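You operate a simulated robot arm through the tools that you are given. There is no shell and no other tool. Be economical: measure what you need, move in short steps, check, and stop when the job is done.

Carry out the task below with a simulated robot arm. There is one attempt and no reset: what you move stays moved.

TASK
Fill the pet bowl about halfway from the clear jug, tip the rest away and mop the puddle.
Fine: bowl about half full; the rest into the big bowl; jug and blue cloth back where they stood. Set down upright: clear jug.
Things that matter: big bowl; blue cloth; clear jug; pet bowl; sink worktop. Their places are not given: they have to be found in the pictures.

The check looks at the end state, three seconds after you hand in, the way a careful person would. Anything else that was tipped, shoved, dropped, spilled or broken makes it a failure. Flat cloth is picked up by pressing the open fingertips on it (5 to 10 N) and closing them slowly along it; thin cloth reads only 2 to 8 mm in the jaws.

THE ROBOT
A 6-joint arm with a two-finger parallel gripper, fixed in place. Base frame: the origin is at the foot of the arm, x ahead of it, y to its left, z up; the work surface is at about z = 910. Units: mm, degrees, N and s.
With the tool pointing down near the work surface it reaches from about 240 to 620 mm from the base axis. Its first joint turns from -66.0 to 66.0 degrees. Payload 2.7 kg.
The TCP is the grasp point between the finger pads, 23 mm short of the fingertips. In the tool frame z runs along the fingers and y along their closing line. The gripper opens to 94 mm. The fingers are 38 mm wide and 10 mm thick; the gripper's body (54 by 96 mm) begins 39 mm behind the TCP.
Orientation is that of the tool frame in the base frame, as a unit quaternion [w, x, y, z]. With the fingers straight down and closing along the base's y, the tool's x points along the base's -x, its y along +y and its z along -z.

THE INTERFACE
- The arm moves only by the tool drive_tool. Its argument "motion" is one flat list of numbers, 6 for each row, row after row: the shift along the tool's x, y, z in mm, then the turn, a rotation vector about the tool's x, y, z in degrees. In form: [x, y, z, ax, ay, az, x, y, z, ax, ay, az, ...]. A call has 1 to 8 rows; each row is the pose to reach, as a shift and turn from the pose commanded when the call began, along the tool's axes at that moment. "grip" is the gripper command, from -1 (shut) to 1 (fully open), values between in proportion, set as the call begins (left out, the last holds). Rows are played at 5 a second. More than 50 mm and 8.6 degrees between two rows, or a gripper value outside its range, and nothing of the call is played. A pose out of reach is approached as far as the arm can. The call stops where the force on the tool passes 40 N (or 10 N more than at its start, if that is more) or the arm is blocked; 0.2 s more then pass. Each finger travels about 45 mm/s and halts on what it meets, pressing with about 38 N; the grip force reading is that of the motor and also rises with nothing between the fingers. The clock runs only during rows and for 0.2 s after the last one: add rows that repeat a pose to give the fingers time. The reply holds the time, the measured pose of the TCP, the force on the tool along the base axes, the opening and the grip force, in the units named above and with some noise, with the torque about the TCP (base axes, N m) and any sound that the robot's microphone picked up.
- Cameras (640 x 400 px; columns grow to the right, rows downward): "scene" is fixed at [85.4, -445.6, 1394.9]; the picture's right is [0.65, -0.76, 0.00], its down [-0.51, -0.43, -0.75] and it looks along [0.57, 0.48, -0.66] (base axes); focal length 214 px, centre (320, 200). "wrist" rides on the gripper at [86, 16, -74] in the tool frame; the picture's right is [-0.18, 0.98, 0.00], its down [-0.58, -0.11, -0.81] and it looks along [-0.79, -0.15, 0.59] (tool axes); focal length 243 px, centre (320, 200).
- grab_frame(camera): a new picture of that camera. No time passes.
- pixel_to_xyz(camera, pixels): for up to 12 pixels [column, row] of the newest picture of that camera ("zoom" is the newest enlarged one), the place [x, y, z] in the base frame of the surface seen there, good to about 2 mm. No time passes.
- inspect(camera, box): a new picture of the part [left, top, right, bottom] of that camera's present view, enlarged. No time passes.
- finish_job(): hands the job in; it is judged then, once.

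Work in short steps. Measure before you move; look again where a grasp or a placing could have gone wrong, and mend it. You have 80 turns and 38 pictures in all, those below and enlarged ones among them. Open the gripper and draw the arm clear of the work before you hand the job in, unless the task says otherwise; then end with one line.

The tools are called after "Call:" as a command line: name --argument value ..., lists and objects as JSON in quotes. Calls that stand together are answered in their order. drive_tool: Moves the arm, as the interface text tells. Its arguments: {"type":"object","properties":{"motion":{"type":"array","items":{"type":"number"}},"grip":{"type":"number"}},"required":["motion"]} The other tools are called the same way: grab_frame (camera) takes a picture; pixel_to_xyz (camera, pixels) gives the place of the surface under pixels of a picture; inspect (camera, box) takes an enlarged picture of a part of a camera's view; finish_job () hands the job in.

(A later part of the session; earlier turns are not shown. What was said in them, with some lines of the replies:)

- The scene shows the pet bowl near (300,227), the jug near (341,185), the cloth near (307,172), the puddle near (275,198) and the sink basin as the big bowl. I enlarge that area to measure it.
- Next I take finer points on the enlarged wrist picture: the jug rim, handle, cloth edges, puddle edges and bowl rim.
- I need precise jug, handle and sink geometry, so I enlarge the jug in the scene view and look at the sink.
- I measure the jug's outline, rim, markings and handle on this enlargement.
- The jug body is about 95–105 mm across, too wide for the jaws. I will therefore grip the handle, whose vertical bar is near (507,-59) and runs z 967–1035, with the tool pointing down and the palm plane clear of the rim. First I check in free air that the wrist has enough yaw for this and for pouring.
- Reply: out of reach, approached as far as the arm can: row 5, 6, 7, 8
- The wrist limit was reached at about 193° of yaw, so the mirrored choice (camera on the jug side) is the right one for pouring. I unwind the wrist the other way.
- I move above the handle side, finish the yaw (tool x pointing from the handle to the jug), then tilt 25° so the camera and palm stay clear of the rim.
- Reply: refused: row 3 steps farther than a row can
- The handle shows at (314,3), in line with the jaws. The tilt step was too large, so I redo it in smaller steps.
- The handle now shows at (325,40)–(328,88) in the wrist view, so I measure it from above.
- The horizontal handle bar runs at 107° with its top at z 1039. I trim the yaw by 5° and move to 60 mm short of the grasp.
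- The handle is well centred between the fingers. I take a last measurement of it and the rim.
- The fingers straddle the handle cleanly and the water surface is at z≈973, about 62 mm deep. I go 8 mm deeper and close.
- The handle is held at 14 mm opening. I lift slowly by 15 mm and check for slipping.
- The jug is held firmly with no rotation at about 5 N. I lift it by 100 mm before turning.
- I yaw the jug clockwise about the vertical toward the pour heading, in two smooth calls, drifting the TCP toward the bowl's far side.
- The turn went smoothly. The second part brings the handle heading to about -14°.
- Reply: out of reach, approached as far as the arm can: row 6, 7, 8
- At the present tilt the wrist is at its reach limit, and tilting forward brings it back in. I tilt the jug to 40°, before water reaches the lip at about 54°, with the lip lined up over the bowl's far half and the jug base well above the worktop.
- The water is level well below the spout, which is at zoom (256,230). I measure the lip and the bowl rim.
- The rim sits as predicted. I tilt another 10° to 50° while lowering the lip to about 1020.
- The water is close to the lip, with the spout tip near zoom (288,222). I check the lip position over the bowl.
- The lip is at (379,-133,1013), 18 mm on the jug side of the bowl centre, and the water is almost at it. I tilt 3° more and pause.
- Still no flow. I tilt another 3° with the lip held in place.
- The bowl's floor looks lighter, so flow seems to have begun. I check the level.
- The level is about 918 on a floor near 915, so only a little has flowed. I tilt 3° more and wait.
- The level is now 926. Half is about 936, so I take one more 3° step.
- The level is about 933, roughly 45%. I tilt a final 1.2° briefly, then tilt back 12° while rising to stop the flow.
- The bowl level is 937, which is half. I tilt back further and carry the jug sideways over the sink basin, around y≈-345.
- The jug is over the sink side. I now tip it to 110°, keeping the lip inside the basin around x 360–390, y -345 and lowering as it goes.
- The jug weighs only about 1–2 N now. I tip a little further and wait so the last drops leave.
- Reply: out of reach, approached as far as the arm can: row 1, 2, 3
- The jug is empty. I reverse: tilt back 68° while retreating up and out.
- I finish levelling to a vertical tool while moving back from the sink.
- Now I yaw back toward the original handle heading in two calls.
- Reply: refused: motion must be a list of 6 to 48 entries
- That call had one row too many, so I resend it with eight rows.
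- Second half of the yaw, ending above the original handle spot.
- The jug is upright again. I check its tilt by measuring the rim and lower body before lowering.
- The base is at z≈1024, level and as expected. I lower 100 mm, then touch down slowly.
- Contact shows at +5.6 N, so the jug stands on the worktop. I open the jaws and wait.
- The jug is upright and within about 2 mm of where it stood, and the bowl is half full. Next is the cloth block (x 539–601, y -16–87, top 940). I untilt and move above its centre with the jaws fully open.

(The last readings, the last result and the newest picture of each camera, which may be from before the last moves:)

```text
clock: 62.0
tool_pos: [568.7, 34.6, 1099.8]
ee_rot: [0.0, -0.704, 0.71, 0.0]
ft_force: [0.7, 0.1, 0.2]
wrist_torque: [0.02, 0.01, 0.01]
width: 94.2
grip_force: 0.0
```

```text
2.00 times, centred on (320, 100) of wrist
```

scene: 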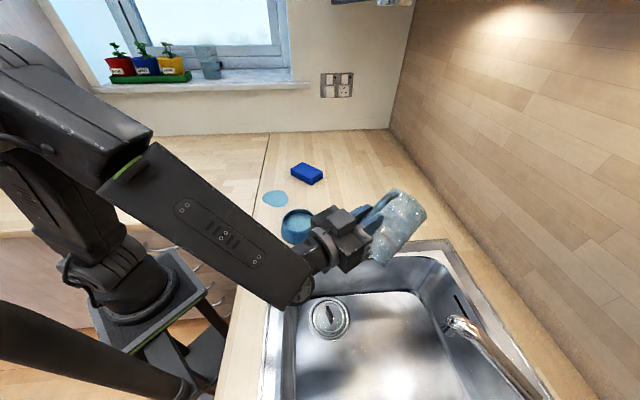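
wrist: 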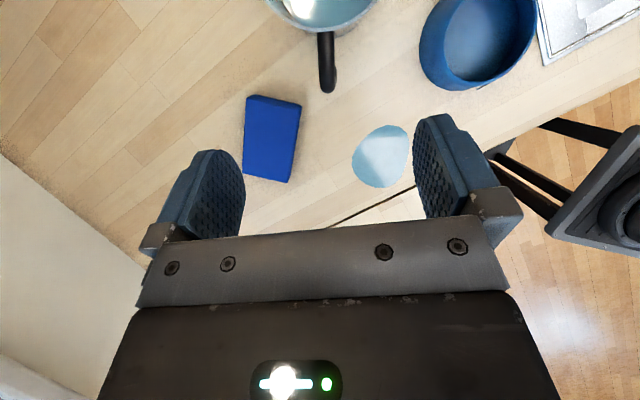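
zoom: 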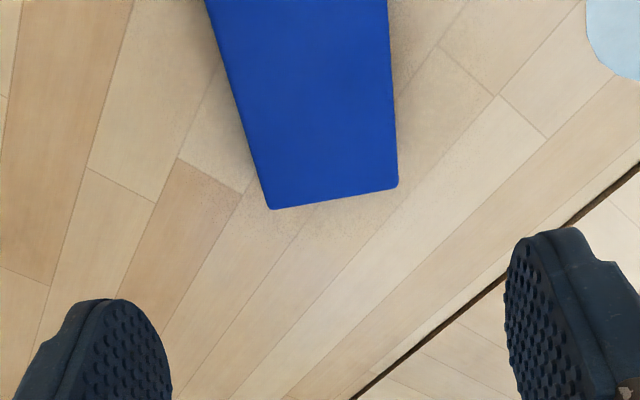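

I measure the cloth's corners and edges from here.

Call:
pixel_to_xyz --camera "zoom" --pixels '[[271, 205], [395, 185], [230, 60], [215, 15], [390, 60], [386, 10], [310, 100], [330, 194]]'

```text
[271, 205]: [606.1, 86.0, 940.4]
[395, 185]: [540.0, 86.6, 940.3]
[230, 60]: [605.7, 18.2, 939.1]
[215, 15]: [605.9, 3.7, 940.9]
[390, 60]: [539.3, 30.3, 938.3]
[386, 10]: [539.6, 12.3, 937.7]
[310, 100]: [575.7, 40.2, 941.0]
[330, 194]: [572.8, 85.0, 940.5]
```

The cloth spans x 539–606, y -17–87 and is aligned with the jaws. I descend with the tips 8 mm above the worktop.

Call:
drive_tool --motion '[0, -1, 25, 0, 0, 0, 0, -2, 55, 0, 0, 0, 0, -3, 85, 0, 0, 0, 0, -3, 110, 0, 0, 0, 0, -3, 130, 0, 0, 0, 0, -3, 145, 0, 0, 0, 0, -3, 154, 0, 0, 0, 0, -3, 158.5, 0, 0, 0]'

Call:
drive_tool --motion '[0, 0, 0, 0, 0, 0, 0, 0, 0, 0, 0, 0]' --grip 0.5

```text
clock: 63.8
tool_pos: [572.7, 34.9, 939.9]
ee_rot: [-0.001, -0.706, 0.708, 0.0]
ft_force: [0.4, 0.3, 0.4]
wrist_torque: [0.04, 0.0, 0.03]
width: 93.8
grip_force: 0.0
```

```text
clock: 64.4
tool_pos: [572.6, 35.3, 941.5]
ee_rot: [0.0, -0.705, 0.709, 0.0]
ft_force: [-1.9, -0.1, 0.0]
wrist_torque: [0.0, 0.02, 0.01]
width: 70.3
grip_force: 0.0
```

The jaws are at the cloth's sides. I squeeze gently, commanding about 56 mm.

Call:
drive_tool --motion '[0, 0, 0, 0, 0, 0, 0, 0, 0, 0, 0, 0, 0, 0, 0, 0, 0, 0, 0, 0, 0, 0, 0, 0]' --grip 0.2

```text
clock: 65.4
tool_pos: [573.3, 34.9, 941.6]
ee_rot: [0.0, -0.705, 0.709, -0.001]
ft_force: [-0.5, -0.5, 0.7]
wrist_torque: [-0.01, 0.0, -0.02]
width: 69.2
grip_force: 38.3
```

The cloth is held at 69 mm. I lift it 50 mm and look.

Call:
drive_tool --motion '[0, 0, -5, 0, 0, 0, 0, 0, -15, 0, 0, 0, 0, 0, -30, 0, 0, 0, 0, 0, -50, 0, 0, 0, 0, 0, -50, 0, 0, 0]'

Call:
inspect --camera "scene" --box '[240, 120, 380, 240]'

```text
clock: 66.6
tool_pos: [572.9, 35.2, 991.6]
ee_rot: [0.0, -0.705, 0.709, 0.0]
ft_force: [0.3, -0.4, 0.2]
wrist_torque: [0.03, -0.02, 0.0]
width: 69.3
grip_force: 37.5
```

```text
3.33 times, centred on (310, 180) of scene
```

zoom: 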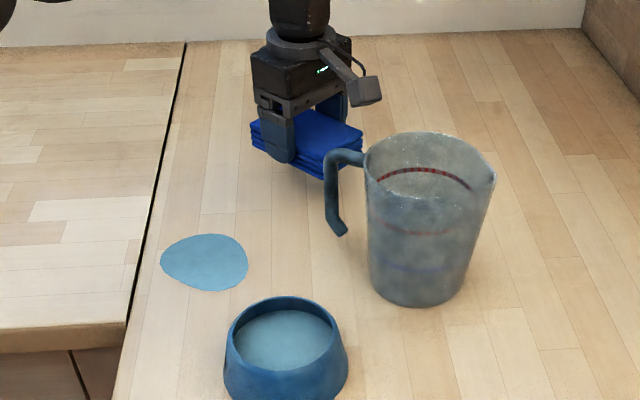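

The cloth came up cleanly. I carry it over the puddle centre (x≈400, y≈25) and lower toward contact.

Call:
drive_tool --motion '[1, 15, 0, 0, 0, 0, 3, 45, 0, 0, 0, 0, 5, 80, 0, 0, 0, 0, 7, 115, 0, 0, 0, 0, 9, 150, 0, 0, 0, 0, 10, 173, 10, 0, 0, 0, 10, 173, 30, 0, 0, 0, 10, 173, 42, 0, 0, 0]'

Call:
drive_tool --motion '[0, 0, 2, 0, 0, 0, 0, 0, 4, 0, 0, 0, 0, 0, 6, 0, 0, 0, 0, 0, 8, 0, 0, 0, 0, 0, 8.5, 0, 0, 0, 0, 0, 8.5, 0, 0, 0]'

```text
clock: 68.4
tool_pos: [398.6, 25.7, 949.6]
ee_rot: [-0.001, -0.705, 0.709, 0.0]
ft_force: [0.4, 0.1, 0.4]
wrist_torque: [0.04, 0.0, 0.0]
width: 69.1
grip_force: 37.9
```

```text
clock: 69.8
tool_pos: [398.8, 24.8, 940.5]
ee_rot: [0.0, -0.705, 0.709, -0.001]
ft_force: [-1.0, -0.1, 1.6]
wrist_torque: [0.0, -0.06, -0.01]
width: 69.0
grip_force: 37.9
```

There is light contact at 1.6 N. I press a little more and wipe back and forth over the puddle.

Call:
drive_tool --motion '[0, 0, 1.5, 0, 0, 0, 0, -12, 1.5, 0, 0, 0, 0, -26, 1.5, 0, 0, 0, 0, -40, 1.5, 0, 0, 0, 0, -25, 1.5, 0, 0, 0, 0, -8, 1.5, 0, 0, 0, 0, 8, 1.5, 0, 0, 0, 0, 20, 1.5, 0, 0, 0]'

Call:
drive_tool --motion '[8, -8, 0, 0, 0, 0, 14, -25, 0, 0, 0, 0, 14, -42, 0, 0, 0, 0, 14, -60, 0, 0, 0, 0, 0, -60, 0, 0, 0, 0, -14, -45, 0, 0, 0, 0, -14, -25, 0, 0, 0, 0, -14, -5, 0, 0, 0, 0]'

```text
clock: 71.6
tool_pos: [381.8, 25.4, 940.3]
ee_rot: [0.001, -0.705, 0.709, -0.001]
ft_force: [9.0, 0.0, 16.7]
wrist_torque: [0.14, 0.21, -0.08]
width: 69.3
grip_force: 37.8
```

```text
clock: 73.4
tool_pos: [386.3, 39.1, 939.9]
ee_rot: [0.002, -0.705, 0.709, -0.001]
ft_force: [10.0, 0.6, 17.8]
wrist_torque: [-0.02, 0.29, 0.03]
width: 68.8
grip_force: 38.0
```

The pressing force is about 17 N through the wipe. I lift the cloth clear and back toward its spot so I can see the puddle area.

Call:
drive_tool --motion '[0, 0, -5, 0, 0, 0, 0, 0, -20, 0, 0, 0, 0, 0, -40, 0, 0, 0, 0, -20, -52, 0, 0, 0, 0, -60, -52, 0, 0, 0, 0, -100, -52, 0, 0, 0, 0, -130, -52, 0, 0, 0, 0, -140, -52, 0, 0, 0]'

Call:
inspect --camera "scene" --box '[240, 120, 380, 240]'

```text
clock: 75.2
tool_pos: [523.6, 38.4, 992.4]
ee_rot: [0.0, -0.705, 0.709, 0.001]
ft_force: [0.1, 0.3, 0.5]
wrist_torque: [0.02, 0.0, -0.02]
width: 69.2
grip_force: 37.5
```

```text
3.33 times, centred on (310, 180) of scene
```

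zoom: 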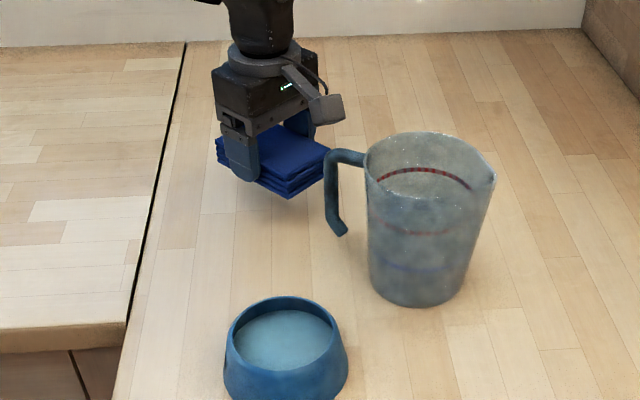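

The puddle is gone. I return the cloth to its original place (572.7, 35) and lower it.

Call:
drive_tool --motion '[1.5, -20, 0, 0, 0, 0, 3.3, -42, 0, 0, 0, 0, 3.3, -49, 5, 0, 0, 0, 3.3, -49, 20, 0, 0, 0, 3.3, -49, 35, 0, 0, 0, 3.3, -49, 44, 0, 0, 0, 3.3, -49, 48, 0, 0, 0, 3.3, -49, 50, 0, 0, 0]'

Call:
drive_tool --motion '[0, 0, 0.6, 0, 0, 0, 0, 0, 0.6, 0, 0, 0]'

Call:
inspect --camera "scene" --box '[270, 130, 370, 210]'

```text
clock: 77.0
tool_pos: [572.0, 34.6, 941.6]
ee_rot: [0.0, -0.706, 0.708, 0.0]
ft_force: [0.7, 0.7, 0.0]
wrist_torque: [0.01, 0.01, -0.03]
width: 69.2
grip_force: 38.1
```

```text
clock: 77.6
tool_pos: [574.0, 35.4, 941.1]
ee_rot: [0.0, -0.705, 0.709, 0.001]
ft_force: [0.2, 0.5, -0.9]
wrist_torque: [0.0, 0.0, -0.01]
width: 69.0
grip_force: 38.4
```

```text
5.00 times, centred on (320, 170) of scene
```

zoom: 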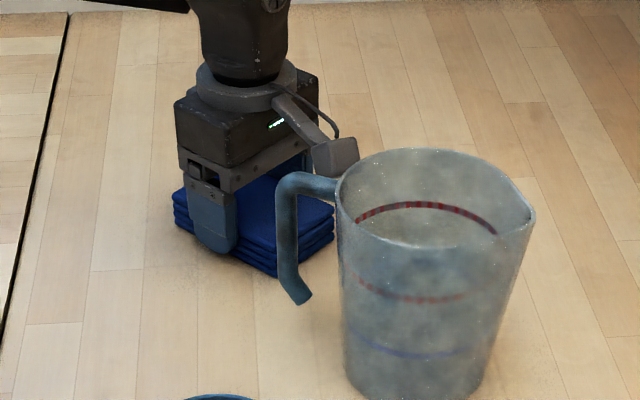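

The cloth is at its spot with no contact force yet. I lower 1.5 mm more, then open.

Call:
drive_tool --motion '[0, 0, 0.8, 0, 0, 0, 0, 0, 1.5, 0, 0, 0, 0, 0, 1.5, 0, 0, 0]'

Call:
drive_tool --motion '[0, 0, 0, 0, 0, 0, 0, 0, 0, 0, 0, 0, 0, 0, 0, 0, 0, 0, 0, 0, 0, 0, 0, 0]' --grip 1

Call:
drive_tool --motion '[0, 0, -10, 0, 0, 0, 0, 0, -30, 0, 0, 0, 0, 0, -60, 0, 0, 0, 0, 0, -95, 0, 0, 0, 0, 0, -130, 0, 0, 0, -15, 10, -170, 0, 0, 0, -40, 30, -205, 0, 0, 0, -70, 55, -230, 0, 0, 0]'

Call:
inspect --camera "scene" --box '[240, 140, 400, 260]'

Call:
pixel_to_xyz --camera "zoom" --pixels '[[262, 73], [222, 98], [290, 148], [260, 280], [245, 290], [170, 195], [250, 235], [250, 270]]'

```text
clock: 78.4
tool_pos: [573.5, 35.7, 940.7]
ee_rot: [0.0, -0.705, 0.709, 0.0]
ft_force: [-4.2, -0.5, 10.8]
wrist_torque: [0.08, 0.22, 0.05]
width: 68.9
grip_force: 37.3
```

```text
clock: 79.4
tool_pos: [574.1, 34.5, 939.5]
ee_rot: [0.0, -0.705, 0.709, 0.001]
ft_force: [0.6, -0.2, 0.9]
wrist_torque: [0.01, -0.01, 0.03]
width: 94.1
grip_force: 0.1
```

```text
clock: 81.2
tool_pos: [520.2, 105.3, 1168.9]
ee_rot: [-0.001, -0.705, 0.709, 0.0]
ft_force: [0.1, 1.0, 0.2]
wrist_torque: [0.0, 0.02, 0.01]
width: 93.8
grip_force: 0.0
```

```text
3.33 times, centred on (320, 200) of scene
```

zoom: 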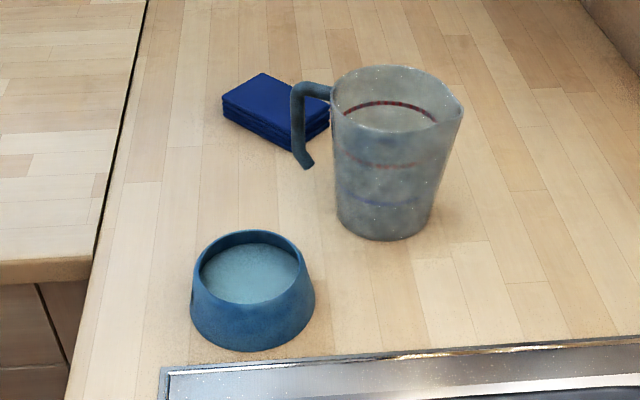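

```text
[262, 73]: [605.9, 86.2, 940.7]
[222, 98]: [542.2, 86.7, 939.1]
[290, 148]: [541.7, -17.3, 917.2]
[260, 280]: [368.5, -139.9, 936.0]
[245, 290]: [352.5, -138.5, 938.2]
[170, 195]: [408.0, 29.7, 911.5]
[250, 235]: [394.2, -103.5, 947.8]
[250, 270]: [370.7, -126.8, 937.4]
```

The puddle spot is dry, and the bowl level is 937 of 915–957. The jug and cloth are at their original pixels, and the arm is clear and open, so I hand in.

Call:
finish_job

```text
The job is handed in.
```

The pet bowl is about half full, the rest of the water went into the sink basin (taken as the big bowl), the puddle is mopped up, and the jug (upright) and blue cloth are back within about 2 mm of where they stood.
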